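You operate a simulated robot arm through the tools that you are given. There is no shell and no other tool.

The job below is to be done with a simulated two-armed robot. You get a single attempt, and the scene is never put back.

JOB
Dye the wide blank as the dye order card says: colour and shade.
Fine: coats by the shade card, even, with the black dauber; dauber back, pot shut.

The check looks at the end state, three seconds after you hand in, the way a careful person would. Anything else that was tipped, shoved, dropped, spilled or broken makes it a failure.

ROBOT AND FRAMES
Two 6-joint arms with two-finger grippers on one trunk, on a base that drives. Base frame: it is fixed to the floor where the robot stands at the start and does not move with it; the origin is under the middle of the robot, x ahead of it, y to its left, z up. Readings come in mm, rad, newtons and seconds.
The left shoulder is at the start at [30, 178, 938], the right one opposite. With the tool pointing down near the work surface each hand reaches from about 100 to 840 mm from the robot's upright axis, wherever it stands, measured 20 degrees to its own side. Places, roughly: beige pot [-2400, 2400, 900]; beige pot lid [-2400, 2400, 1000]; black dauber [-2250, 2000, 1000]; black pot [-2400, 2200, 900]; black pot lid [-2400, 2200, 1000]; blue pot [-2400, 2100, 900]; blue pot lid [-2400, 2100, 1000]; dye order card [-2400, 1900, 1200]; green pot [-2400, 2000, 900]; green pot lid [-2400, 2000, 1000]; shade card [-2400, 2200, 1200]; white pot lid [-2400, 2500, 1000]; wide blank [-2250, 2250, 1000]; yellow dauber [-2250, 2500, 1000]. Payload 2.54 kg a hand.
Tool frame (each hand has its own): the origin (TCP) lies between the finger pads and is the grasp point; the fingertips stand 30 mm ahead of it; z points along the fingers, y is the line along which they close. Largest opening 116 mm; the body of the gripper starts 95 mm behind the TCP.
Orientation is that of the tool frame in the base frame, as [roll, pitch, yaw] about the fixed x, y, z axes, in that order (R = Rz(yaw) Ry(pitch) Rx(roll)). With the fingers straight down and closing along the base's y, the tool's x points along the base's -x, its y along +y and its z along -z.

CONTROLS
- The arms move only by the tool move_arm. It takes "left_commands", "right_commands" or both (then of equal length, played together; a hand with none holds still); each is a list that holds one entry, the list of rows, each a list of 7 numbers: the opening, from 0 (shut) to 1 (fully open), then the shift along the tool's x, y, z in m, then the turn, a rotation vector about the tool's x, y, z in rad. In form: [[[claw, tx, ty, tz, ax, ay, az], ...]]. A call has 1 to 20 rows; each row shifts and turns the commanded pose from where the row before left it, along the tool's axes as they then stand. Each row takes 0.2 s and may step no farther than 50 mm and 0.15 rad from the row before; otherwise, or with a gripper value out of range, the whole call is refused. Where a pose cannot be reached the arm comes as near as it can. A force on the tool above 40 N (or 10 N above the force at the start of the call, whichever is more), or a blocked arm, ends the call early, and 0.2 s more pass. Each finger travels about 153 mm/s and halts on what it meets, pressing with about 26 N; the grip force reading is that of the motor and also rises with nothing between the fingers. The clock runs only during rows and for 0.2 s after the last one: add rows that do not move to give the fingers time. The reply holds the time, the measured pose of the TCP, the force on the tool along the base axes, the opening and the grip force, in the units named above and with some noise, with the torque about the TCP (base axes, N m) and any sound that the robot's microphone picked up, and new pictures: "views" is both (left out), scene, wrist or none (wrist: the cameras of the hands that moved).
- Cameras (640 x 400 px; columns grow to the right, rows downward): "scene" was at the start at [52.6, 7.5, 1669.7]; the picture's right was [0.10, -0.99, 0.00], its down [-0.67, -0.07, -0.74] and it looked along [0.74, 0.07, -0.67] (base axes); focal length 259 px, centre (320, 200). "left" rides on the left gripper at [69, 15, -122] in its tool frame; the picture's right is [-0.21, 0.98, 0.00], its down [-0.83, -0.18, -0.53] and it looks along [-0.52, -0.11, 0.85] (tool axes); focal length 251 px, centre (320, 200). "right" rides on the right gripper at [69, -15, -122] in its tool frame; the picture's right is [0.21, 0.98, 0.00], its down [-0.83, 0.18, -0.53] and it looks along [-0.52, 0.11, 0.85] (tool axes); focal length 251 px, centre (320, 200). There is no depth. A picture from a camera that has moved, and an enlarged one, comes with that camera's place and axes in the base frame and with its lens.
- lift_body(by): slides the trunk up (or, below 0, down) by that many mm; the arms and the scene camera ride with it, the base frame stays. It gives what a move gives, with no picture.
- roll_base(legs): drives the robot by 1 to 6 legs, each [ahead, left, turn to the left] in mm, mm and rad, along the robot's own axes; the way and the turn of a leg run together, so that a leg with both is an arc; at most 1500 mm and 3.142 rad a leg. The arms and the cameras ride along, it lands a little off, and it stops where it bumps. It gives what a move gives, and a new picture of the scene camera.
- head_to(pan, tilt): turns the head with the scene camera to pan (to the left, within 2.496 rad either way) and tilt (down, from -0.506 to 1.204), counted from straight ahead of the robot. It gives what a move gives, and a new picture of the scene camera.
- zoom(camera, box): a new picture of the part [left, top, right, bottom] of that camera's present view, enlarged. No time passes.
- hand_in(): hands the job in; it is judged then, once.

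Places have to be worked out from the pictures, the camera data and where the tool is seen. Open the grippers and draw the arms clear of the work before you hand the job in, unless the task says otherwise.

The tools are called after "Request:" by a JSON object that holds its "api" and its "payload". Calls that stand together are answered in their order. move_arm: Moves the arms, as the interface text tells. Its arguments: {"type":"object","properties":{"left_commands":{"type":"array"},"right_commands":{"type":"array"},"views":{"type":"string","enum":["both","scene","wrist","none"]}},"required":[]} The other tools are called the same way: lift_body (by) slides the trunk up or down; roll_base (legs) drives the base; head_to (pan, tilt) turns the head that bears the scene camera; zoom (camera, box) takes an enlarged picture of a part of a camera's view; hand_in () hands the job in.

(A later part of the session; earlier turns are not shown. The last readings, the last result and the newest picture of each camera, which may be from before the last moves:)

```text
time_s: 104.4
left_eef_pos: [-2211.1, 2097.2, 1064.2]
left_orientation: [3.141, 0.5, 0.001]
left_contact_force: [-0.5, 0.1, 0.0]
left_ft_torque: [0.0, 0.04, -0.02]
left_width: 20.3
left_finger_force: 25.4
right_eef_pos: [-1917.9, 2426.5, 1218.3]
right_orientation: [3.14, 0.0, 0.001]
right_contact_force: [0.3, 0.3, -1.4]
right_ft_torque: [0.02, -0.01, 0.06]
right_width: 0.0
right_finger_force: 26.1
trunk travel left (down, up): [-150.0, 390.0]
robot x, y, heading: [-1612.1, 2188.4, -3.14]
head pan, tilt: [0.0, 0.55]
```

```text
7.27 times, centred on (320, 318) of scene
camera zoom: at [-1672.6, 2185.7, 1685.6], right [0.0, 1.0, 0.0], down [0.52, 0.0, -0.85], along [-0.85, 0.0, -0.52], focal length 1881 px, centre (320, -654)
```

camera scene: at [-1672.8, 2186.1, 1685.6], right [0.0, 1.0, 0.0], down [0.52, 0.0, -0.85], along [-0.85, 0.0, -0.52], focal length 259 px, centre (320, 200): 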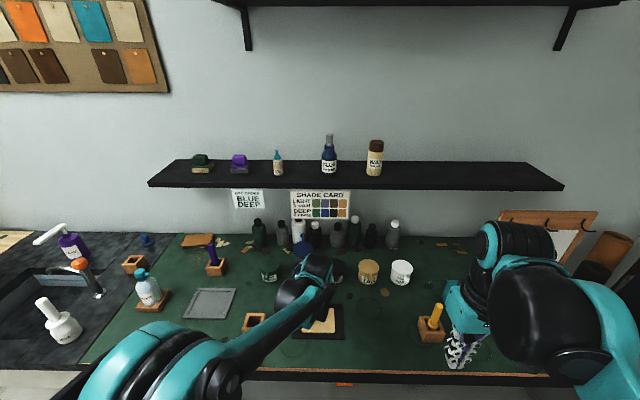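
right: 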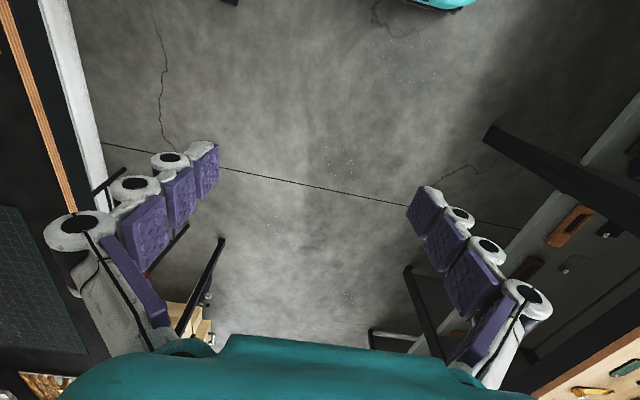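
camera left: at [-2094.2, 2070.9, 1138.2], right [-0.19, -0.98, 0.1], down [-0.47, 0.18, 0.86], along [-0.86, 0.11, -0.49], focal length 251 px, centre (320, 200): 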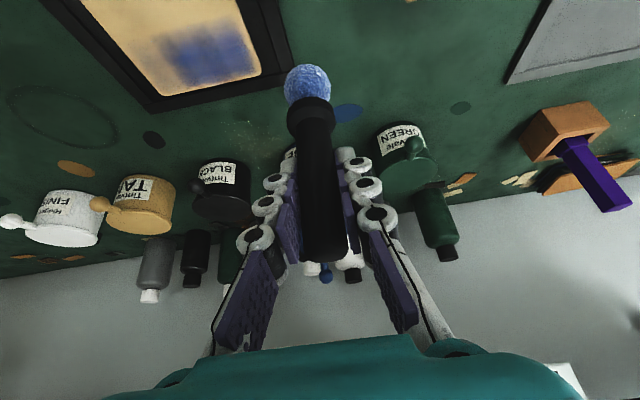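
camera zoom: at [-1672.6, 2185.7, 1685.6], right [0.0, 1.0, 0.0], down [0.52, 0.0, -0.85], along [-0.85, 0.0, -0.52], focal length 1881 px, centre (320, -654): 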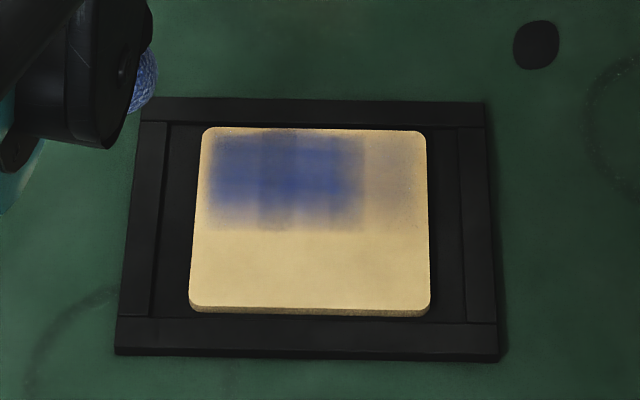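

The right patch hasn't changed; the force read zero there, so the wool didn't touch. I go back, and this time confirm contact force before stroking.

Request:
{"api": "move_arm", "payload": {"left_commands": [[[0.05, 0.0054, -0.027, 0.0104, 0, 0, 0], [0.05, 0.0054, -0.027, 0.0104, 0, 0, 0], [0.05, 0.0054, -0.027, 0.0104, 0, 0, 0], [0.05, 0.0054, -0.027, 0.0104, 0, 0, 0], [0.05, 0.0016, 0, 0.003, 0, 0, 0], [0.05, 0.0016, 0, 0.003, 0, 0, 0], [0.05, 0.0014, 0, 0.0026, 0, 0, 0], [0.05, 0, 0, 0, 0, 0, 0]]], "views": "none"}}

```text
time_s: 106.2
left_eef_pos: [-2213.5, 2205.1, 1009.3]
left_orientation: [3.14, 0.505, 0.001]
left_contact_force: [-4.3, -0.8, 24.0]
left_ft_torque: [-0.1, 0.29, -0.03]
left_width: 20.2
left_finger_force: 25.7
right_eef_pos: [-1916.9, 2427.9, 1218.8]
right_orientation: [3.141, 0.002, 0.001]
right_contact_force: [0.1, -0.3, 0.7]
right_ft_torque: [-0.02, 0.03, -0.05]
right_width: 0.2
right_finger_force: 26.2
trunk travel left (down, up): [-150.0, 390.0]
robot x, y, heading: [-1609.3, 2190.0, -3.143]
head pan, tilt: [0.0, 0.55]
```

24 N – too firm; I ease off 1.2 mm and then stroke 14 mm right.

Request:
{"api": "move_arm", "payload": {"left_commands": [[[0.05, -0.0006, 0, -0.00105, 0, 0, 0], [0.05, 0, -0.005, 0, 0, 0, 0], [0.05, 0, -0.005, 0, 0, 0, 0], [0.05, 0, -0.004, 0, 0, 0, 0]]], "views": "none"}}

Request:
{"api": "move_arm", "payload": {"left_commands": [[[0.05, -0.0048, 0, -0.0088, 0, 0, 0], [0.05, -0.012, 0, -0.022, 0, 0, 0], [0.05, -0.0096, 0.02, -0.01755, 0, 0, 0], [0.05, 0, 0.045, 0, 0, 0, 0], [0.05, 0, 0.045, 0, 0, 0, 0], [0.05, 0, 0.015, 0, 0, 0, 0], [0.05, 0, 0, 0, 0, 0, 0]]], "views": "none"}}

Request:
{"api": "zoom", "payload": {"camera": "scene", "box": [285, 290, 355, 345]}}

Request:
{"api": "zoom", "payload": {"camera": "left", "box": [60, 0, 380, 200]}}

```text
time_s: 107.2
left_eef_pos: [-2213.7, 2218.9, 1009.5]
left_orientation: [3.141, 0.5, 0.004]
left_contact_force: [0.5, -4.0, 10.7]
left_ft_torque: [-0.39, -0.07, -0.03]
left_width: 20.2
left_finger_force: 25.9
right_eef_pos: [-1917.6, 2427.2, 1219.1]
right_orientation: [-3.14, 0.0, 0.005]
right_contact_force: [0.2, -0.7, -0.4]
right_ft_torque: [-0.02, 0.03, 0.01]
right_width: 0.0
right_finger_force: 26.6
trunk travel left (down, up): [-150.0, 390.0]
robot x, y, heading: [-1611.5, 2184.6, -3.141]
head pan, tilt: [0.0, 0.55]
```

```text
time_s: 108.8
left_eef_pos: [-2213.6, 2092.0, 1062.1]
left_orientation: [3.14, 0.502, 0.002]
left_contact_force: [-0.4, -0.4, -0.8]
left_ft_torque: [-0.01, -0.02, 0.02]
left_width: 20.4
left_finger_force: 26.0
right_eef_pos: [-1917.2, 2427.4, 1217.4]
right_orientation: [3.14, 0.001, 0.001]
right_contact_force: [-0.3, -0.4, -0.4]
right_ft_torque: [-0.03, -0.01, 0.02]
right_width: 0.0
right_finger_force: 25.7
trunk travel left (down, up): [-150.0, 390.0]
robot x, y, heading: [-1609.7, 2185.6, -3.137]
head pan, tilt: [0.0, 0.55]
```

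```text
7.27 times, centred on (320, 318) of scene
camera zoom: at [-1672.7, 2185.7, 1685.6], right [0.0, 1.0, 0.0], down [0.52, 0.0, -0.85], along [-0.85, 0.0, -0.52], focal length 1881 px, centre (320, -654)
```

zoom: 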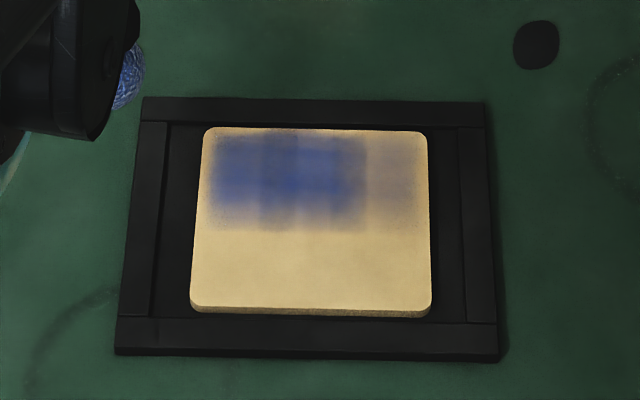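

```text
2.00 times, centred on (220, 100) of left
camera zoom: at [-2095.8, 2075.8, 1137.8], right [-0.19, -0.98, 0.1], down [-0.47, 0.18, 0.86], along [-0.86, 0.11, -0.49], focal length 503 px, centre (520, 400)
```

zoom: 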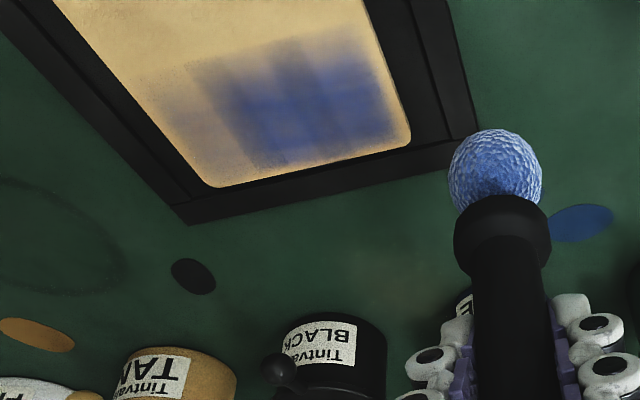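

The right patch still looks like one coat. I compare closely with the earlier enlargement before deciding whether the dauber is running dry.

Request:
{"api": "zoom", "payload": {"camera": "scene", "box": [300, 303, 340, 328]}}

Request:
{"api": "zoom", "payload": {"camera": "left", "box": [270, 40, 350, 120]}}

```text
16.00 times, centred on (320, 316) of scene
camera zoom: at [-1672.7, 2185.7, 1685.6], right [0.0, 1.0, 0.0], down [0.52, 0.0, -0.85], along [-0.85, 0.0, -0.52], focal length 4138 px, centre (320, -1648)
```

zoom: 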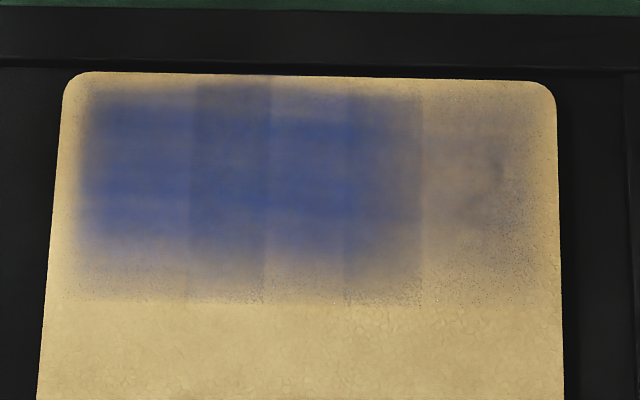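

```text
5.00 times, centred on (310, 80) of left
camera zoom: at [-2095.8, 2075.8, 1137.8], right [-0.19, -0.98, 0.1], down [-0.47, 0.18, 0.86], along [-0.86, 0.11, -0.49], focal length 1257 px, centre (370, 800)
```

zoom: 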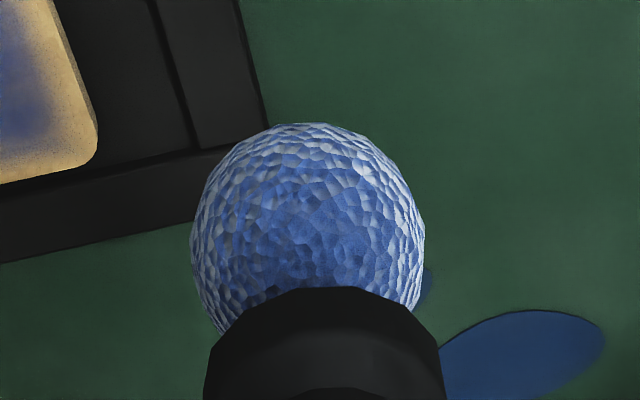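

The wool still looks loaded; the last stroke was a bit shorter than those that worked, so I try once more in the right patch with a longer 20 mm stroke, this time from right to left (also keeping the blank from creeping).

Request:
{"api": "move_arm", "payload": {"left_commands": [[[0.05, 0.0051, -0.0264, 0.0094, 0, 0, 0], [0.05, 0.0051, -0.0264, 0.0094, 0, 0, 0], [0.05, 0.0051, -0.0264, 0.0094, 0, 0, 0], [0.05, 0.0051, -0.0264, 0.0094, 0, 0, 0], [0.05, 0.0051, -0.0264, 0.0094, 0, 0, 0], [0, 0, 0, 0, 0, 0, 0]]], "views": "none"}}

```text
time_s: 110.2
left_eef_pos: [-2213.1, 2226.1, 1007.8]
left_orientation: [3.141, 0.502, 0.004]
left_contact_force: [-0.5, -0.1, 5.8]
left_ft_torque: [-0.03, 0.01, 0.01]
left_width: 20.4
left_finger_force: 26.4
right_eef_pos: [-1917.6, 2426.4, 1219.2]
right_orientation: [3.142, -0.001, 0.003]
right_contact_force: [-0.5, -0.2, -0.4]
right_ft_torque: [0.01, -0.01, -0.05]
right_width: 0.0
right_finger_force: 26.2
trunk travel left (down, up): [-150.0, 390.0]
robot x, y, heading: [-1616.1, 2188.2, -3.139]
head pan, tilt: [0.0, 0.55]
```

It has landed with a light 6 N contact at y = 2226. I stroke 20 mm to the left now, then lift and look.

Request:
{"api": "move_arm", "payload": {"left_commands": [[[0.05, 0.0001, 0.005, 0.0002, 0, 0, 0], [0.05, 0, 0.005, 0, 0, 0, 0], [0.05, 0, 0.005, 0, 0, 0, 0], [0.05, 0, 0.005, 0, 0, 0, 0]]], "views": "none"}}

Request:
{"api": "move_arm", "payload": {"left_commands": [[[0.05, -0.0048, 0, -0.0088, 0, 0, 0], [0.05, -0.012, 0, -0.022, 0, 0, 0], [0.05, -0.0096, 0.02, -0.01755, 0, 0, 0], [0.05, 0, 0.045, 0, 0, 0, 0], [0.05, 0, 0.035, 0, 0, 0, 0], [0.05, 0, 0.01, 0, 0, 0, 0], [0.05, 0, 0, 0, 0, 0, 0]]], "views": "none"}}

Request:
{"api": "zoom", "payload": {"camera": "scene", "box": [285, 290, 355, 345]}}

Request:
{"api": "zoom", "payload": {"camera": "scene", "box": [300, 303, 340, 328]}}

```text
time_s: 111.2
left_eef_pos: [-2214.8, 2206.4, 1008.8]
left_orientation: [-3.141, 0.502, 0.0]
left_contact_force: [1.0, -0.6, -0.2]
left_ft_torque: [0.0, 0.04, 0.01]
left_width: 20.3
left_finger_force: 25.5
right_eef_pos: [-1917.3, 2427.4, 1218.4]
right_orientation: [-3.141, -0.001, 0.0]
right_contact_force: [0.5, 0.7, -0.2]
right_ft_torque: [-0.03, 0.0, 0.03]
right_width: 0.0
right_finger_force: 25.8
trunk travel left (down, up): [-150.0, 390.0]
robot x, y, heading: [-1613.6, 2189.4, -3.142]
head pan, tilt: [0.0, 0.55]
```

```text
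time_s: 112.8
left_eef_pos: [-2214.0, 2096.6, 1063.0]
left_orientation: [3.141, 0.501, 0.003]
left_contact_force: [-0.5, -0.2, -0.3]
left_ft_torque: [-0.04, 0.0, 0.01]
left_width: 20.6
left_finger_force: 25.7
right_eef_pos: [-1917.9, 2427.7, 1217.9]
right_orientation: [3.141, 0.001, 0.002]
right_contact_force: [0.1, 0.4, 0.3]
right_ft_torque: [-0.01, 0.01, 0.01]
right_width: 0.0
right_finger_force: 26.1
trunk travel left (down, up): [-150.0, 390.0]
robot x, y, heading: [-1610.5, 2182.7, -3.14]
head pan, tilt: [0.0, 0.55]
```

```text
7.27 times, centred on (320, 318) of scene
camera zoom: at [-1672.7, 2185.8, 1685.6], right [0.0, 1.0, 0.0], down [0.52, 0.0, -0.85], along [-0.85, 0.0, -0.52], focal length 1881 px, centre (320, -654)
```

zoom: 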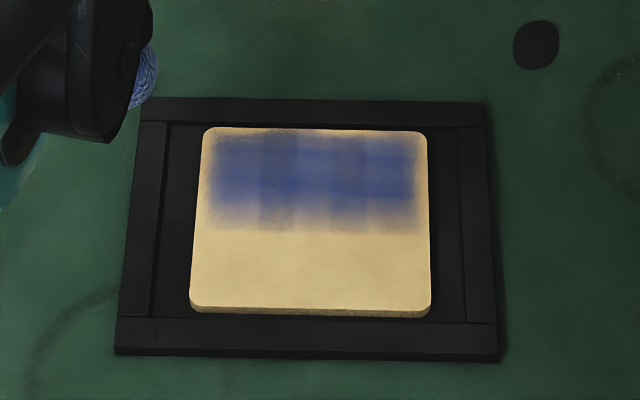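

```text
16.00 times, centred on (320, 316) of scene
camera zoom: at [-1672.7, 2185.8, 1685.6], right [0.0, 1.0, 0.0], down [0.52, 0.0, -0.85], along [-0.85, 0.0, -0.52], focal length 4138 px, centre (320, -1648)
```

zoom: 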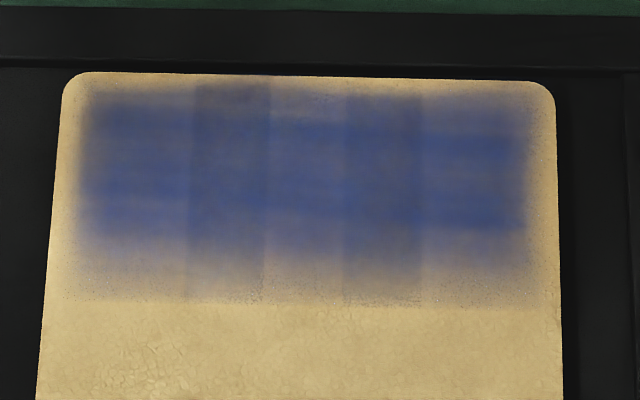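

The whole back row is now evenly deep blue (2 coats). Next the front row: I position over the front-left patch at about (-2168, 2136) and lower to contact.

Request:
{"api": "move_arm", "payload": {"left_commands": [[[0.05, 0.0207, -0.0131, 0.0058, 0, 0, 0], [0.05, 0.0207, -0.0131, 0.0058, 0, 0, 0], [0.05, 0.0207, -0.0131, 0.0058, 0, 0, 0], [0.05, 0, 0, 0, 0, 0, 0]]], "views": "none"}}

Request:
{"api": "zoom", "payload": {"camera": "left", "box": [160, 0, 420, 160]}}

Request:
{"api": "move_arm", "payload": {"left_commands": [[[0.05, 0.0016, 0, 0.0029, 0, 0, 0], [0.05, 0.0016, 0, 0.0029, 0, 0, 0], [0.05, 0.0012, 0, 0.0022, 0, 0, 0], [0.05, 0, 0, 0, 0, 0, 0]]], "views": "none"}}

```text
time_s: 113.8
left_eef_pos: [-2168.3, 2135.0, 1017.1]
left_orientation: [-3.14, 0.501, 0.003]
left_contact_force: [-0.1, -1.0, -0.9]
left_ft_torque: [0.0, 0.0, 0.02]
left_width: 20.1
left_finger_force: 26.4
right_eef_pos: [-1918.2, 2426.9, 1218.1]
right_orientation: [-3.14, 0.0, 0.002]
right_contact_force: [-0.5, -0.4, -0.4]
right_ft_torque: [0.0, -0.01, 0.04]
right_width: 0.0
right_finger_force: 25.9
trunk travel left (down, up): [-150.0, 390.0]
robot x, y, heading: [-1614.9, 2185.2, -3.135]
head pan, tilt: [0.0, 0.55]
```

```text
2.46 times, centred on (290, 80) of left
camera zoom: at [-2049.5, 2120.1, 1093.8], right [-0.19, -0.98, 0.1], down [-0.47, 0.18, 0.86], along [-0.86, 0.11, -0.49], focal length 619 px, centre (394, 495)
```

zoom: 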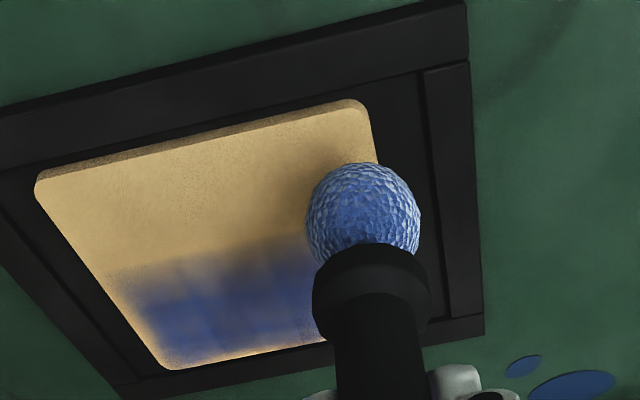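

```text
time_s: 114.8
left_eef_pos: [-2168.7, 2135.7, 1010.4]
left_orientation: [3.141, 0.502, 0.002]
left_contact_force: [-0.3, 0.6, -0.6]
left_ft_torque: [0.01, -0.03, 0.03]
left_width: 20.3
left_finger_force: 25.7
right_eef_pos: [-1917.1, 2426.4, 1217.3]
right_orientation: [3.14, 0.0, 0.002]
right_contact_force: [-0.4, 0.3, -0.2]
right_ft_torque: [0.01, 0.0, 0.01]
right_width: 0.2
right_finger_force: 25.6
trunk travel left (down, up): [-150.0, 390.0]
robot x, y, heading: [-1613.6, 2187.8, -3.139]
head pan, tilt: [0.0, 0.55]
```

Not touching yet (1010.4, zero force). I lower another 1.8 mm and read the force.

Request:
{"api": "move_arm", "payload": {"left_commands": [[[0.05, 0.0009, 0, 0.0016, 0, 0, 0], [0.05, 0, 0, 0, 0, 0, 0]]], "views": "none"}}

```text
time_s: 115.4
left_eef_pos: [-2168.9, 2135.2, 1007.7]
left_orientation: [-3.141, 0.5, 0.003]
left_contact_force: [-0.5, 0.4, -0.7]
left_ft_torque: [-0.05, -0.04, 0.04]
left_width: 20.5
left_finger_force: 25.7
right_eef_pos: [-1918.3, 2427.5, 1217.8]
right_orientation: [3.141, 0.0, 0.002]
right_contact_force: [-0.5, -0.2, 0.2]
right_ft_torque: [-0.02, 0.03, -0.03]
right_width: 0.1
right_finger_force: 26.2
trunk travel left (down, up): [-150.0, 390.0]
robot x, y, heading: [-1608.4, 2187.0, -3.139]
head pan, tilt: [0.0, 0.55]
```

Still free; one more millimetre at a time.

Request:
{"api": "move_arm", "payload": {"left_commands": [[[0.05, 0.0005, 0, 0.0009, 0, 0, 0], [0.05, 0, 0, 0, 0, 0, 0]]], "views": "none"}}

Request:
{"api": "zoom", "payload": {"camera": "left", "box": [160, 0, 420, 160]}}

```text
time_s: 116.0
left_eef_pos: [-2167.9, 2135.9, 1007.3]
left_orientation: [3.141, 0.5, 0.001]
left_contact_force: [-2.0, -1.1, 10.7]
left_ft_torque: [-0.01, 0.07, -0.02]
left_width: 20.3
left_finger_force: 25.0
right_eef_pos: [-1916.9, 2426.7, 1218.5]
right_orientation: [-3.141, -0.001, 0.002]
right_contact_force: [1.6, -0.4, 0.5]
right_ft_torque: [-0.03, 0.05, 0.01]
right_width: 0.0
right_finger_force: 25.8
trunk travel left (down, up): [-150.0, 390.0]
robot x, y, heading: [-1609.8, 2184.8, -3.14]
head pan, tilt: [0.0, 0.55]
```

```text
2.46 times, centred on (290, 80) of left
camera zoom: at [-2049.6, 2119.9, 1083.1], right [-0.19, -0.98, 0.1], down [-0.47, 0.18, 0.87], along [-0.86, 0.11, -0.49], focal length 619 px, centre (394, 495)
```

zoom: 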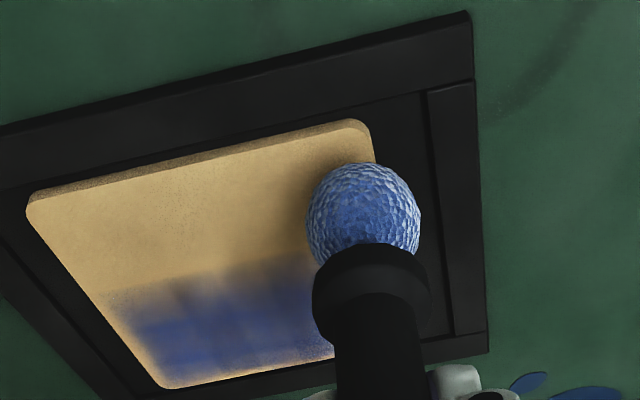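

Contact at 10.7 N. I stroke 20 mm to the right inside the front-left patch, then lift.

Request:
{"api": "move_arm", "payload": {"left_commands": [[[0.05, 0, -0.005, 0, 0, 0, 0], [0.05, 0, -0.005, 0, 0, 0, 0], [0.05, 0, -0.005, 0, 0, 0, 0], [0.05, 0, -0.005, 0, 0, 0, 0]]], "views": "none"}}

Request:
{"api": "move_arm", "payload": {"left_commands": [[[0.05, -0.0024, 0, -0.0044, 0, 0, 0], [0.05, -0.0024, 0, -0.0044, 0, 0, 0], [0.05, 0, 0, 0, 0, 0, 0]]], "views": "none"}}

Request:
{"api": "zoom", "payload": {"camera": "left", "box": [160, 0, 420, 160]}}

```text
time_s: 117.0
left_eef_pos: [-2168.9, 2155.5, 1008.4]
left_orientation: [3.141, 0.501, 0.002]
left_contact_force: [0.6, -3.7, 9.6]
left_ft_torque: [-0.2, -0.06, 0.0]
left_width: 20.5
left_finger_force: 26.0
right_eef_pos: [-1916.9, 2425.9, 1217.9]
right_orientation: [-3.14, 0.001, 0.002]
right_contact_force: [0.2, 0.8, -0.5]
right_ft_torque: [0.03, 0.05, -0.01]
right_width: 0.0
right_finger_force: 26.1
trunk travel left (down, up): [-150.0, 390.0]
robot x, y, heading: [-1612.5, 2186.8, -3.142]
head pan, tilt: [0.0, 0.55]
```

```text
time_s: 117.8
left_eef_pos: [-2168.5, 2154.3, 1017.7]
left_orientation: [3.142, 0.501, 0.002]
left_contact_force: [0.0, 0.1, -0.6]
left_ft_torque: [0.0, 0.01, 0.01]
left_width: 20.5
left_finger_force: 25.6
right_eef_pos: [-1918.0, 2428.1, 1217.4]
right_orientation: [3.141, 0.0, -0.001]
right_contact_force: [-1.0, -0.4, 0.0]
right_ft_torque: [0.01, 0.0, -0.02]
right_width: 0.1
right_finger_force: 26.2
trunk travel left (down, up): [-150.0, 390.0]
robot x, y, heading: [-1615.3, 2186.7, -3.139]
head pan, tilt: [0.0, 0.55]
```

```text
2.46 times, centred on (290, 80) of left
camera zoom: at [-2049.6, 2139.9, 1092.5], right [-0.19, -0.98, 0.1], down [-0.47, 0.18, 0.86], along [-0.86, 0.11, -0.49], focal length 619 px, centre (394, 495)
```

zoom: 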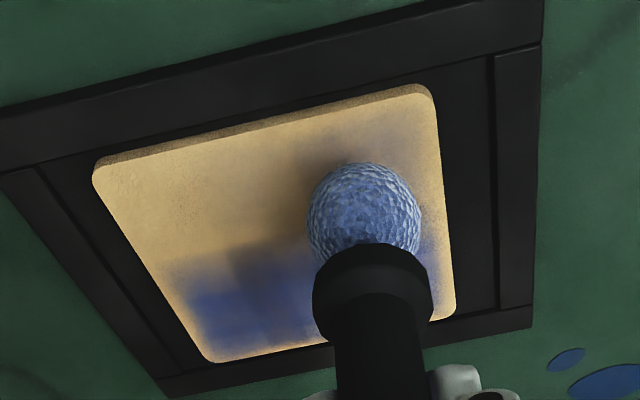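

The front-left patch has its first faint coat, and the wool looks paler now, so it's time to re-dip. I rise and go back above the pot, checking the blank on the way.

Request:
{"api": "move_arm", "payload": {"left_commands": [[[0.05, -0.0192, 0, -0.0351, 0, 0, 0], [0.05, -0.0192, 0, -0.0351, 0, 0, 0], [0.05, -0.0312, 0.0058, 0.01705, 0, 0, 0], [0.05, -0.0312, 0.0058, 0.01705, 0, 0, 0], [0.05, -0.0312, 0.0058, 0.01705, 0, 0, 0], [0.05, -0.0312, 0.0058, 0.01705, 0, 0, 0], [0.05, -0.0312, 0.0058, 0.01705, 0, 0, 0], [0.05, -0.0312, 0.0058, 0.01705, 0, 0, 0], [0.05, 0, 0, 0, 0, 0, 0]]], "views": "wrist"}}

Request:
{"api": "zoom", "payload": {"camera": "scene", "box": [285, 290, 355, 345]}}

Request:
{"api": "zoom", "payload": {"camera": "scene", "box": [250, 210, 370, 295]}}

Request:
{"api": "zoom", "payload": {"camera": "left", "box": [220, 0, 420, 200]}}

```text
time_s: 119.8
left_eef_pos: [-2379.8, 2119.6, 1098.9]
left_orientation: [3.141, 0.501, 0.002]
left_contact_force: [0.1, -0.6, 0.4]
left_ft_torque: [0.01, 0.0, -0.07]
left_width: 20.4
left_finger_force: 26.3
right_eef_pos: [-1915.7, 2427.1, 1218.5]
right_orientation: [-3.14, -0.001, 0.003]
right_contact_force: [0.9, 0.0, 0.7]
right_ft_torque: [0.01, 0.04, 0.0]
right_width: 0.1
right_finger_force: 25.8
trunk travel left (down, up): [-150.0, 390.0]
robot x, y, heading: [-1609.3, 2185.5, -3.139]
head pan, tilt: [0.0, 0.55]
camera left: at [-2261.5, 2104.1, 1172.9], right [-0.19, -0.98, 0.1], down [-0.47, 0.18, 0.86], along [-0.86, 0.11, -0.49], focal length 251 px, centre (320, 200)
```

left: 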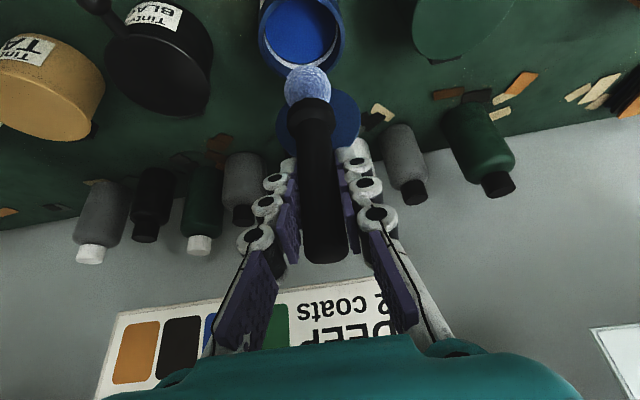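

```text
7.27 times, centred on (320, 318) of scene
camera zoom: at [-1671.5, 2185.9, 1685.7], right [0.0, 1.0, 0.0], down [0.52, 0.0, -0.85], along [-0.85, 0.0, -0.52], focal length 1881 px, centre (320, -654)
```

zoom: 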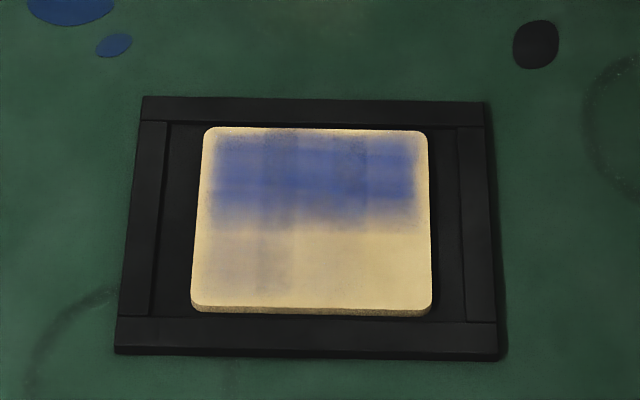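

```text
4.71 times, centred on (310, 252) of scene
camera zoom: at [-1671.5, 2185.9, 1685.7], right [0.0, 1.0, 0.0], down [0.52, 0.0, -0.85], along [-0.85, 0.0, -0.52], focal length 1217 px, centre (367, -47)
```

zoom: 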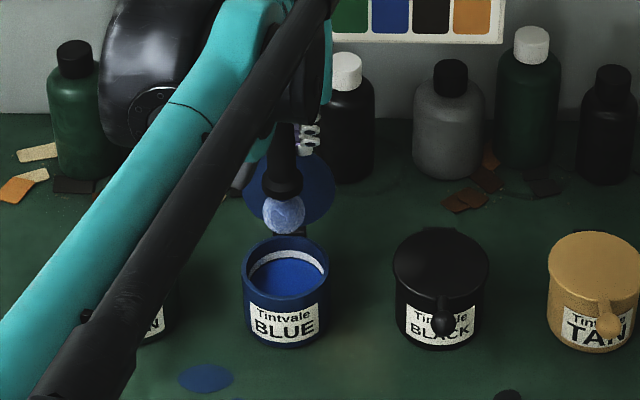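

```text
2.00 times, centred on (320, 100) of left
camera zoom: at [-2261.5, 2104.1, 1172.9], right [-0.19, -0.98, 0.1], down [-0.47, 0.18, 0.86], along [-0.86, 0.11, -0.49], focal length 503 px, centre (320, 400)
```

zoom: 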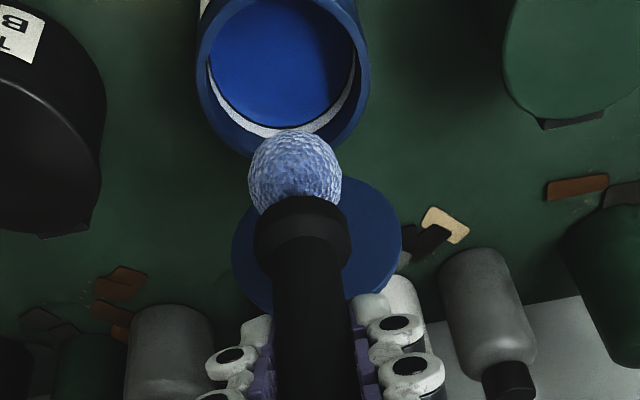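

Front-left shows one even coat; wool is clearly paler. I dip again into the blue (down 72 mm), hold, and lift out slowly.

Request:
{"api": "move_arm", "payload": {"left_commands": [[[0.05, 0.0082, 0, 0.016, 0, 0, 0], [0.05, 0.0082, 0, 0.016, 0, 0, 0], [0.05, 0.0082, 0, 0.016, 0, 0, 0], [0.05, 0.0082, 0, 0.016, 0, 0, 0], [0.05, 0, 0, 0, 0, 0, 0], [0.05, 0, 0, 0, 0, 0, 0], [0.05, 0, 0, 0, 0, 0, 0], [0.05, -0.0048, 0, -0.0088, 0, 0, 0], [0.05, -0.0048, 0, -0.0088, 0, 0, 0], [0.05, -0.0048, 0, -0.0088, 0, 0, 0], [0.05, -0.0048, 0, -0.0088, 0, 0, 0], [0.05, -0.0048, 0, -0.0088, 0, 0, 0], [0.05, -0.0096, 0, -0.01755, 0, 0, 0], [0.05, 0, 0, 0, 0, 0, 0], [0.05, 0, 0, 0, 0, 0, 0], [0.05, 0, 0, 0, 0, 0, 0], [0.05, 0, 0, 0, 0, 0, 0]]], "views": "wrist"}}

Request:
{"api": "zoom", "payload": {"camera": "left", "box": [220, 0, 420, 200]}}

```text
time_s: 123.4
left_eef_pos: [-2382.2, 2119.2, 1093.8]
left_orientation: [-3.14, 0.501, 0.003]
left_contact_force: [0.4, -0.4, 0.1]
left_ft_torque: [0.02, 0.01, -0.01]
left_width: 20.6
left_finger_force: 26.0
right_eef_pos: [-1917.6, 2428.1, 1218.0]
right_orientation: [3.141, 0.0, 0.001]
right_contact_force: [0.0, -0.6, 1.0]
right_ft_torque: [0.02, 0.0, -0.03]
right_width: 0.1
right_finger_force: 25.9
trunk travel left (down, up): [-150.0, 390.0]
robot x, y, heading: [-1607.8, 2189.0, -3.145]
head pan, tilt: [0.0, 0.55]
camera left: at [-2264.3, 2103.1, 1169.8], right [-0.19, -0.98, 0.1], down [-0.47, 0.18, 0.86], along [-0.86, 0.11, -0.49], focal length 251 px, centre (320, 200)
```

left: 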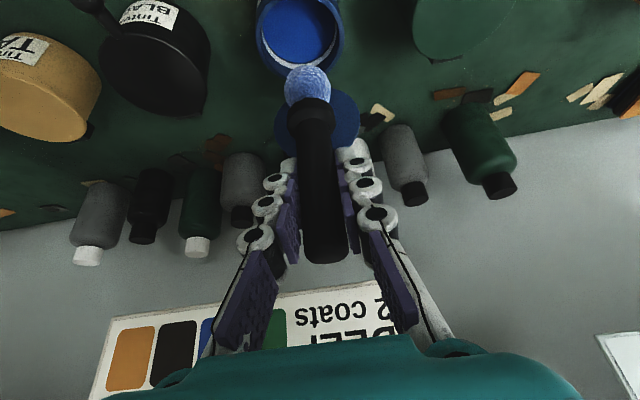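

```text
2.00 times, centred on (320, 100) of left
camera zoom: at [-2264.3, 2103.1, 1169.8], right [-0.19, -0.98, 0.1], down [-0.47, 0.18, 0.86], along [-0.86, 0.11, -0.49], focal length 503 px, centre (320, 400)
```

zoom: 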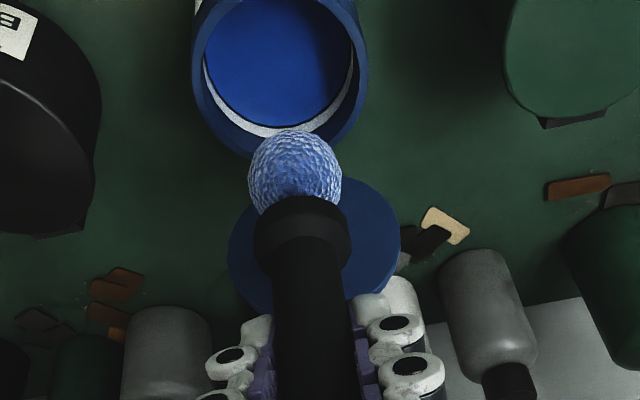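

The wool is well loaded again. I carry it over the front-middle patch, start point (-2168, 2190).

Request:
{"api": "move_arm", "payload": {"left_commands": [[[0.05, 0.0345, -0.0118, -0.01125, 0, 0, 0], [0.05, 0.0345, -0.0118, -0.01125, 0, 0, 0], [0.05, 0.0345, -0.0118, -0.01125, 0, 0, 0], [0.05, 0.0345, -0.0118, -0.01125, 0, 0, 0], [0.05, 0.0345, -0.0118, -0.01125, 0, 0, 0], [0.05, 0.0345, -0.0118, -0.01125, 0, 0, 0], [0.05, 0.0087, 0, 0.0158, 0, 0, 0], [0.05, 0.0087, 0, 0.0158, 0, 0, 0], [0.05, 0, 0, 0, 0, 0, 0]]], "views": "none"}}

Request:
{"api": "zoom", "payload": {"camera": "left", "box": [160, 0, 420, 160]}}

Request:
{"api": "move_arm", "payload": {"left_commands": [[[0.05, 0.0016, 0, 0.0029, 0, 0, 0], [0.05, 0.0016, 0, 0.0029, 0, 0, 0], [0.05, 0.0012, 0, 0.0022, 0, 0, 0], [0.05, 0, 0, 0, 0, 0, 0]]], "views": "none"}}

```text
time_s: 125.4
left_eef_pos: [-2168.2, 2191.8, 1019.3]
left_orientation: [-3.141, 0.501, 0.004]
left_contact_force: [0.7, 0.3, -0.5]
left_ft_torque: [-0.01, 0.03, 0.01]
left_width: 20.4
left_finger_force: 26.1
right_eef_pos: [-1918.0, 2426.8, 1217.3]
right_orientation: [-3.14, 0.001, 0.001]
right_contact_force: [-0.6, -0.7, -0.1]
right_ft_torque: [0.02, -0.01, 0.02]
right_width: 0.0
right_finger_force: 26.1
trunk travel left (down, up): [-150.0, 390.0]
robot x, y, heading: [-1607.8, 2185.6, -3.14]
head pan, tilt: [0.0, 0.55]
```

```text
2.46 times, centred on (290, 80) of left
camera zoom: at [-2050.3, 2175.6, 1093.7], right [-0.19, -0.98, 0.1], down [-0.47, 0.18, 0.86], along [-0.86, 0.11, -0.49], focal length 619 px, centre (394, 495)
```

zoom: 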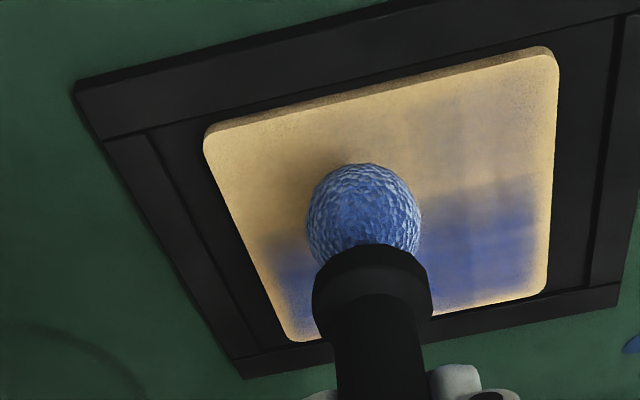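

```text
time_s: 126.4
left_eef_pos: [-2168.4, 2191.0, 1010.9]
left_orientation: [-3.14, 0.5, 0.0]
left_contact_force: [-1.1, 0.2, -1.0]
left_ft_torque: [0.0, 0.01, -0.01]
left_width: 20.2
left_finger_force: 26.0
right_eef_pos: [-1918.7, 2428.2, 1218.6]
right_orientation: [-3.141, -0.002, 0.001]
right_contact_force: [1.2, -0.2, -0.8]
right_ft_torque: [-0.04, 0.0, -0.01]
right_width: 0.0
right_finger_force: 25.8
trunk travel left (down, up): [-150.0, 390.0]
robot x, y, heading: [-1610.8, 2184.2, -3.141]
head pan, tilt: [0.0, 0.55]
```

Slightly high and close to the seam; I shift 3 mm left and lower 2 mm more.

Request:
{"api": "move_arm", "payload": {"left_commands": [[[0.05, 0, 0.003, 0, 0, 0, 0], [0.05, 0.001, 0, 0.0018, 0, 0, 0], [0.05, 0, 0, 0, 0, 0, 0]]], "views": "none"}}

```text
time_s: 127.2
left_eef_pos: [-2169.9, 2187.9, 1008.8]
left_orientation: [3.139, 0.501, 0.002]
left_contact_force: [-1.0, -0.4, 0.4]
left_ft_torque: [0.0, -0.02, 0.0]
left_width: 20.2
left_finger_force: 25.7
right_eef_pos: [-1917.0, 2426.2, 1218.2]
right_orientation: [3.141, 0.001, 0.001]
right_contact_force: [0.3, -0.4, 0.6]
right_ft_torque: [-0.03, -0.01, 0.02]
right_width: 0.0
right_finger_force: 26.1
trunk travel left (down, up): [-150.0, 390.0]
robot x, y, heading: [-1614.3, 2186.8, -3.138]
head pan, tilt: [0.0, 0.55]
```

Just about at the surface; 1.5 mm more.

Request:
{"api": "move_arm", "payload": {"left_commands": [[[0.05, 0.0007, 0, 0.0013, 0, 0, 0], [0.05, 0, 0, 0, 0, 0, 0]]], "views": "none"}}

```text
time_s: 127.8
left_eef_pos: [-2169.0, 2188.0, 1008.3]
left_orientation: [3.141, 0.502, 0.0]
left_contact_force: [-2.4, 0.3, 20.1]
left_ft_torque: [0.01, 0.23, 0.02]
left_width: 20.2
left_finger_force: 25.9
right_eef_pos: [-1916.5, 2428.0, 1218.5]
right_orientation: [3.14, 0.002, 0.001]
right_contact_force: [-0.5, -1.3, 0.2]
right_ft_torque: [-0.02, -0.02, -0.01]
right_width: 0.1
right_finger_force: 26.6
trunk travel left (down, up): [-150.0, 390.0]
robot x, y, heading: [-1609.5, 2182.1, -3.135]
head pan, tilt: [0.0, 0.55]
```

20 N; I ease off 0.8 mm while starting the 19 mm stroke to the left, then lift.

Request:
{"api": "move_arm", "payload": {"left_commands": [[[0.05, -0.0004, 0, -0.0007, 0, 0, 0], [0.05, 0, 0.005, 0, 0, 0, 0], [0.05, 0, 0.005, 0, 0, 0, 0], [0.05, 0, 0.005, 0, 0, 0, 0], [0.05, 0, 0.004, 0, 0, 0, 0]]], "views": "none"}}

Request:
{"api": "move_arm", "payload": {"left_commands": [[[0.05, -0.0024, 0, -0.0044, 0, 0, 0], [0.05, -0.0024, 0, -0.0044, 0, 0, 0], [0.05, 0, 0, 0, 0, 0, 0]]], "views": "none"}}

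Request:
{"api": "zoom", "payload": {"camera": "left", "box": [160, 0, 420, 160]}}

```text
time_s: 129.0
left_eef_pos: [-2168.9, 2168.6, 1007.7]
left_orientation: [-3.14, 0.502, 0.006]
left_contact_force: [-0.3, 3.8, 12.9]
left_ft_torque: [0.38, -0.05, -0.05]
left_width: 20.2
left_finger_force: 26.0
right_eef_pos: [-1916.0, 2426.8, 1217.1]
right_orientation: [-3.141, 0.0, 0.001]
right_contact_force: [0.3, 0.8, -0.1]
right_ft_torque: [-0.01, 0.02, 0.01]
right_width: 0.0
right_finger_force: 25.5
trunk travel left (down, up): [-150.0, 390.0]
robot x, y, heading: [-1609.0, 2186.2, -3.14]
head pan, tilt: [0.0, 0.55]
```

```text
time_s: 129.8
left_eef_pos: [-2168.8, 2169.2, 1016.6]
left_orientation: [-3.141, 0.501, 0.003]
left_contact_force: [-0.2, -0.2, 0.2]
left_ft_torque: [-0.01, 0.0, 0.01]
left_width: 20.4
left_finger_force: 26.4
right_eef_pos: [-1917.6, 2427.3, 1218.3]
right_orientation: [-3.141, 0.0, 0.003]
right_contact_force: [0.3, -0.9, 0.4]
right_ft_torque: [0.01, -0.03, 0.0]
right_width: 0.1
right_finger_force: 26.0
trunk travel left (down, up): [-150.0, 390.0]
robot x, y, heading: [-1612.7, 2185.0, -3.137]
head pan, tilt: [0.0, 0.55]
```

```text
2.46 times, centred on (290, 80) of left
camera zoom: at [-2051.1, 2152.4, 1092.4], right [-0.19, -0.98, 0.1], down [-0.47, 0.18, 0.86], along [-0.86, 0.11, -0.49], focal length 619 px, centre (394, 495)
```

zoom: 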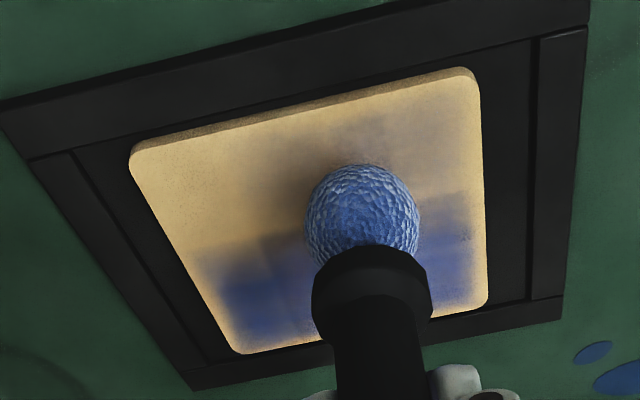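

It seems to have tinted. Next the front-right patch: move 36 mm right and lower to find contact.

Request:
{"api": "move_arm", "payload": {"left_commands": [[[0.05, 0, -0.018, 0, 0, 0, 0], [0.05, 0, -0.018, 0, 0, 0, 0], [0.05, 0, 0, 0, 0, 0, 0], [0.05, 0.0016, 0, 0.0029, 0, 0, 0], [0.05, 0.0016, 0, 0.0029, 0, 0, 0], [0.05, 0, 0, 0, 0, 0, 0]]], "views": "none"}}

```text
time_s: 131.2
left_eef_pos: [-2169.4, 2205.4, 1011.7]
left_orientation: [-3.142, 0.502, 0.001]
left_contact_force: [-0.3, 0.1, -0.2]
left_ft_torque: [-0.02, -0.01, -0.02]
left_width: 20.5
left_finger_force: 25.8
right_eef_pos: [-1917.6, 2427.8, 1218.1]
right_orientation: [-3.14, -0.001, 0.002]
right_contact_force: [0.2, -0.5, 0.1]
right_ft_torque: [-0.04, 0.01, -0.03]
right_width: 0.1
right_finger_force: 25.9
trunk travel left (down, up): [-150.0, 390.0]
robot x, y, heading: [-1610.6, 2189.0, -3.144]
head pan, tilt: [0.0, 0.55]
```

Lower 3 mm more.

Request:
{"api": "move_arm", "payload": {"left_commands": [[[0.05, 0.0014, 0, 0.0026, 0, 0, 0], [0.05, 0, 0, 0, 0, 0, 0]]], "views": "none"}}

```text
time_s: 131.8
left_eef_pos: [-2169.9, 2204.3, 1008.7]
left_orientation: [-3.141, 0.501, 0.001]
left_contact_force: [-1.1, -0.7, 3.4]
left_ft_torque: [0.07, 0.0, 0.01]
left_width: 20.2
left_finger_force: 25.9
right_eef_pos: [-1917.2, 2426.4, 1218.4]
right_orientation: [3.141, 0.001, 0.002]
right_contact_force: [0.2, -0.5, 0.4]
right_ft_torque: [0.02, 0.04, 0.01]
right_width: 0.0
right_finger_force: 26.4
trunk travel left (down, up): [-150.0, 390.0]
robot x, y, heading: [-1610.3, 2187.4, -3.138]
head pan, tilt: [0.0, 0.55]
```

Touching with 3 N. I press half a millimetre more, stroke 20 mm right, lift and move aside to view.

Request:
{"api": "move_arm", "payload": {"left_commands": [[[0.05, 0.0003, 0, 0.0006, 0, 0, 0], [0.05, 0, -0.005, 0, 0, 0, 0], [0.05, 0, -0.005, 0, 0, 0, 0], [0.05, 0, -0.005, 0, 0, 0, 0], [0.05, 0, -0.005, 0, 0, 0, 0]]], "views": "none"}}

Request:
{"api": "move_arm", "payload": {"left_commands": [[[0.05, -0.0048, 0, -0.0088, 0, 0, 0], [0.05, -0.012, 0, -0.022, 0, 0, 0], [0.05, -0.0096, 0.02, -0.01755, 0, 0, 0], [0.05, 0, 0.045, 0, 0, 0, 0], [0.05, 0, 0.045, 0, 0, 0, 0], [0.05, 0, 0.03, 0, 0, 0, 0], [0.05, 0, 0, 0, 0, 0, 0]]], "views": "wrist"}}

Request:
{"api": "zoom", "payload": {"camera": "scene", "box": [285, 290, 355, 345]}}

Request:
{"api": "zoom", "payload": {"camera": "scene", "box": [300, 303, 340, 338]}}

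```text
time_s: 133.0
left_eef_pos: [-2167.8, 2223.5, 1008.1]
left_orientation: [3.141, 0.5, 0.003]
left_contact_force: [-0.3, -5.9, 18.2]
left_ft_torque: [-0.52, 0.03, 0.0]
left_width: 20.0
left_finger_force: 26.2
right_eef_pos: [-1917.0, 2427.3, 1218.2]
right_orientation: [-3.141, 0.002, 0.003]
right_contact_force: [0.1, -0.2, 0.4]
right_ft_torque: [-0.01, -0.02, -0.03]
right_width: 0.0
right_finger_force: 26.4
trunk travel left (down, up): [-150.0, 390.0]
robot x, y, heading: [-1611.4, 2190.0, -3.139]
head pan, tilt: [0.0, 0.55]
```

```text
time_s: 134.6
left_eef_pos: [-2170.1, 2083.0, 1060.4]
left_orientation: [-3.141, 0.501, 0.001]
left_contact_force: [-0.1, 0.2, -1.1]
left_ft_torque: [-0.01, -0.02, 0.0]
left_width: 20.4
left_finger_force: 26.2
right_eef_pos: [-1917.7, 2426.8, 1217.7]
right_orientation: [3.141, 0.002, 0.001]
right_contact_force: [0.1, -0.4, -0.2]
right_ft_torque: [-0.02, -0.02, -0.01]
right_width: 0.1
right_finger_force: 26.5
trunk travel left (down, up): [-150.0, 390.0]
robot x, y, heading: [-1609.4, 2185.7, -3.139]
head pan, tilt: [0.0, 0.55]
camera left: at [-2051.5, 2068.0, 1136.1], right [-0.19, -0.98, 0.1], down [-0.47, 0.18, 0.86], along [-0.86, 0.11, -0.49], focal length 251 px, centre (320, 200)
```

left: 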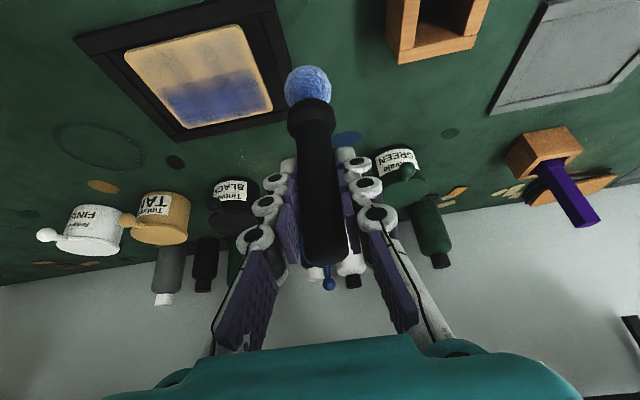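

```text
7.27 times, centred on (320, 318) of scene
camera zoom: at [-1672.8, 2186.3, 1685.6], right [0.0, 1.0, 0.0], down [0.52, 0.0, -0.85], along [-0.85, 0.0, -0.52], focal length 1881 px, centre (320, -654)
```

zoom: 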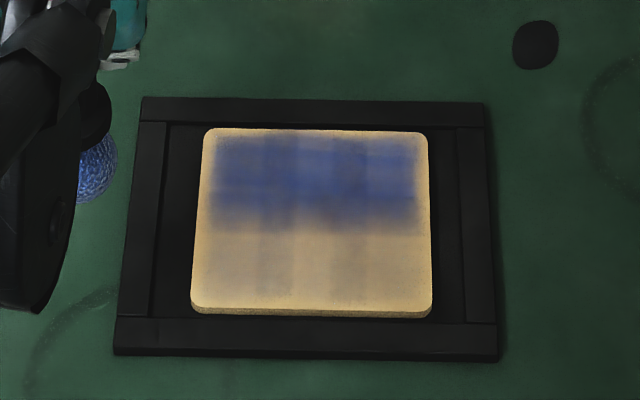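

```text
11.43 times, centred on (320, 320) of scene
camera zoom: at [-1672.8, 2186.3, 1685.6], right [0.0, 1.0, 0.0], down [0.52, 0.0, -0.85], along [-0.85, 0.0, -0.52], focal length 2955 px, centre (320, -1177)
```

zoom: 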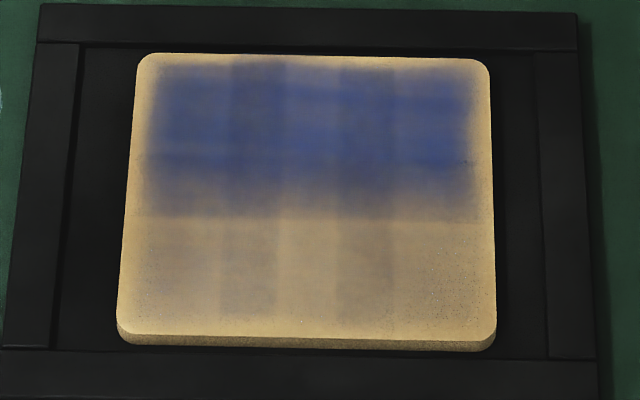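

All three front patches now have one even coat. Second coats next: front-left again, starting at (-2168, 2136).

Request:
{"api": "move_arm", "payload": {"left_commands": [[[0.05, 0.0075, -0.0177, 0.0123, 0, 0, 0], [0.05, 0.0075, -0.0177, 0.0123, 0, 0, 0], [0.05, 0.0075, -0.0177, 0.0123, 0, 0, 0], [0.05, 0, 0, 0, 0, 0, 0], [0.05, 0.0016, 0, 0.0029, 0, 0, 0], [0.05, 0.0016, 0, 0.0029, 0, 0, 0], [0.05, 0, 0, 0, 0, 0, 0]]], "views": "none"}}

Request:
{"api": "zoom", "payload": {"camera": "left", "box": [160, 0, 420, 160]}}

```text
time_s: 136.2
left_eef_pos: [-2167.9, 2137.8, 1012.2]
left_orientation: [-3.141, 0.5, 0.002]
left_contact_force: [-0.1, 0.2, -0.6]
left_ft_torque: [-0.04, 0.0, 0.01]
left_width: 20.2
left_finger_force: 25.9
right_eef_pos: [-1918.2, 2427.5, 1218.6]
right_orientation: [3.141, 0.0, 0.001]
right_contact_force: [-0.2, 0.5, -0.6]
right_ft_torque: [0.01, 0.0, -0.03]
right_width: 0.0
right_finger_force: 26.1
trunk travel left (down, up): [-150.0, 390.0]
robot x, y, heading: [-1613.2, 2187.0, -3.14]
head pan, tilt: [0.0, 0.55]
```

```text
2.46 times, centred on (290, 80) of left
camera zoom: at [-2049.3, 2121.7, 1087.2], right [-0.19, -0.98, 0.1], down [-0.47, 0.18, 0.86], along [-0.86, 0.11, -0.49], focal length 619 px, centre (394, 495)
```

zoom: 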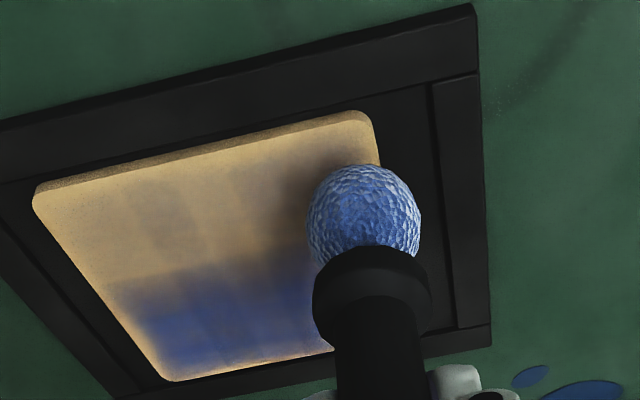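

Lower 3.5 mm to contact.

Request:
{"api": "move_arm", "payload": {"left_commands": [[[0.05, 0.001, 0, 0.0018, 0, 0, 0], [0.05, 0.0007, 0, 0.0013, 0, 0, 0], [0.05, 0, 0, 0, 0, 0, 0]]], "views": "none"}}

```text
time_s: 137.0
left_eef_pos: [-2166.8, 2138.6, 1007.8]
left_orientation: [-3.141, 0.501, 0.002]
left_contact_force: [0.0, 0.1, 0.1]
left_ft_torque: [-0.04, 0.02, 0.0]
left_width: 20.2
left_finger_force: 26.2
right_eef_pos: [-1918.8, 2427.4, 1216.6]
right_orientation: [3.141, 0.0, 0.003]
right_contact_force: [0.2, -0.3, -0.5]
right_ft_torque: [0.02, 0.02, 0.0]
right_width: 0.0
right_finger_force: 25.8
trunk travel left (down, up): [-150.0, 390.0]
robot x, y, heading: [-1611.1, 2185.9, -3.136]
head pan, tilt: [0.0, 0.55]
```

One millimetre more.

Request:
{"api": "move_arm", "payload": {"left_commands": [[[0.05, 0.0005, 0, 0.0009, 0, 0, 0], [0.05, 0, 0, 0, 0, 0, 0]]], "views": "none"}}

```text
time_s: 137.6
left_eef_pos: [-2166.6, 2137.5, 1006.7]
left_orientation: [-3.141, 0.5, 0.003]
left_contact_force: [-0.7, -0.1, 0.7]
left_ft_torque: [0.0, 0.01, 0.02]
left_width: 20.5
left_finger_force: 26.4
right_eef_pos: [-1918.0, 2427.2, 1218.1]
right_orientation: [-3.14, 0.001, 0.0]
right_contact_force: [-0.4, 0.2, 0.1]
right_ft_torque: [0.02, 0.04, -0.02]
right_width: 0.0
right_finger_force: 25.9
trunk travel left (down, up): [-150.0, 390.0]
robot x, y, heading: [-1610.2, 2181.6, -3.142]
head pan, tilt: [0.0, 0.55]
```

Request:
{"api": "move_arm", "payload": {"left_commands": [[[0.05, 0.0005, 0, 0.0009, 0, 0, 0], [0.05, 0, 0, 0, 0, 0, 0]]], "views": "none"}}

```text
time_s: 138.2
left_eef_pos: [-2166.8, 2138.9, 1008.3]
left_orientation: [3.141, 0.503, 0.002]
left_contact_force: [-0.4, -0.6, 11.7]
left_ft_torque: [-0.04, 0.04, 0.03]
left_width: 20.3
left_finger_force: 25.8
right_eef_pos: [-1916.8, 2426.1, 1218.8]
right_orientation: [-3.141, 0.0, 0.002]
right_contact_force: [-0.2, -0.4, 0.5]
right_ft_torque: [0.05, -0.01, 0.0]
right_width: 0.1
right_finger_force: 26.0
trunk travel left (down, up): [-150.0, 390.0]
robot x, y, heading: [-1609.9, 2185.6, -3.137]
head pan, tilt: [0.0, 0.55]
```

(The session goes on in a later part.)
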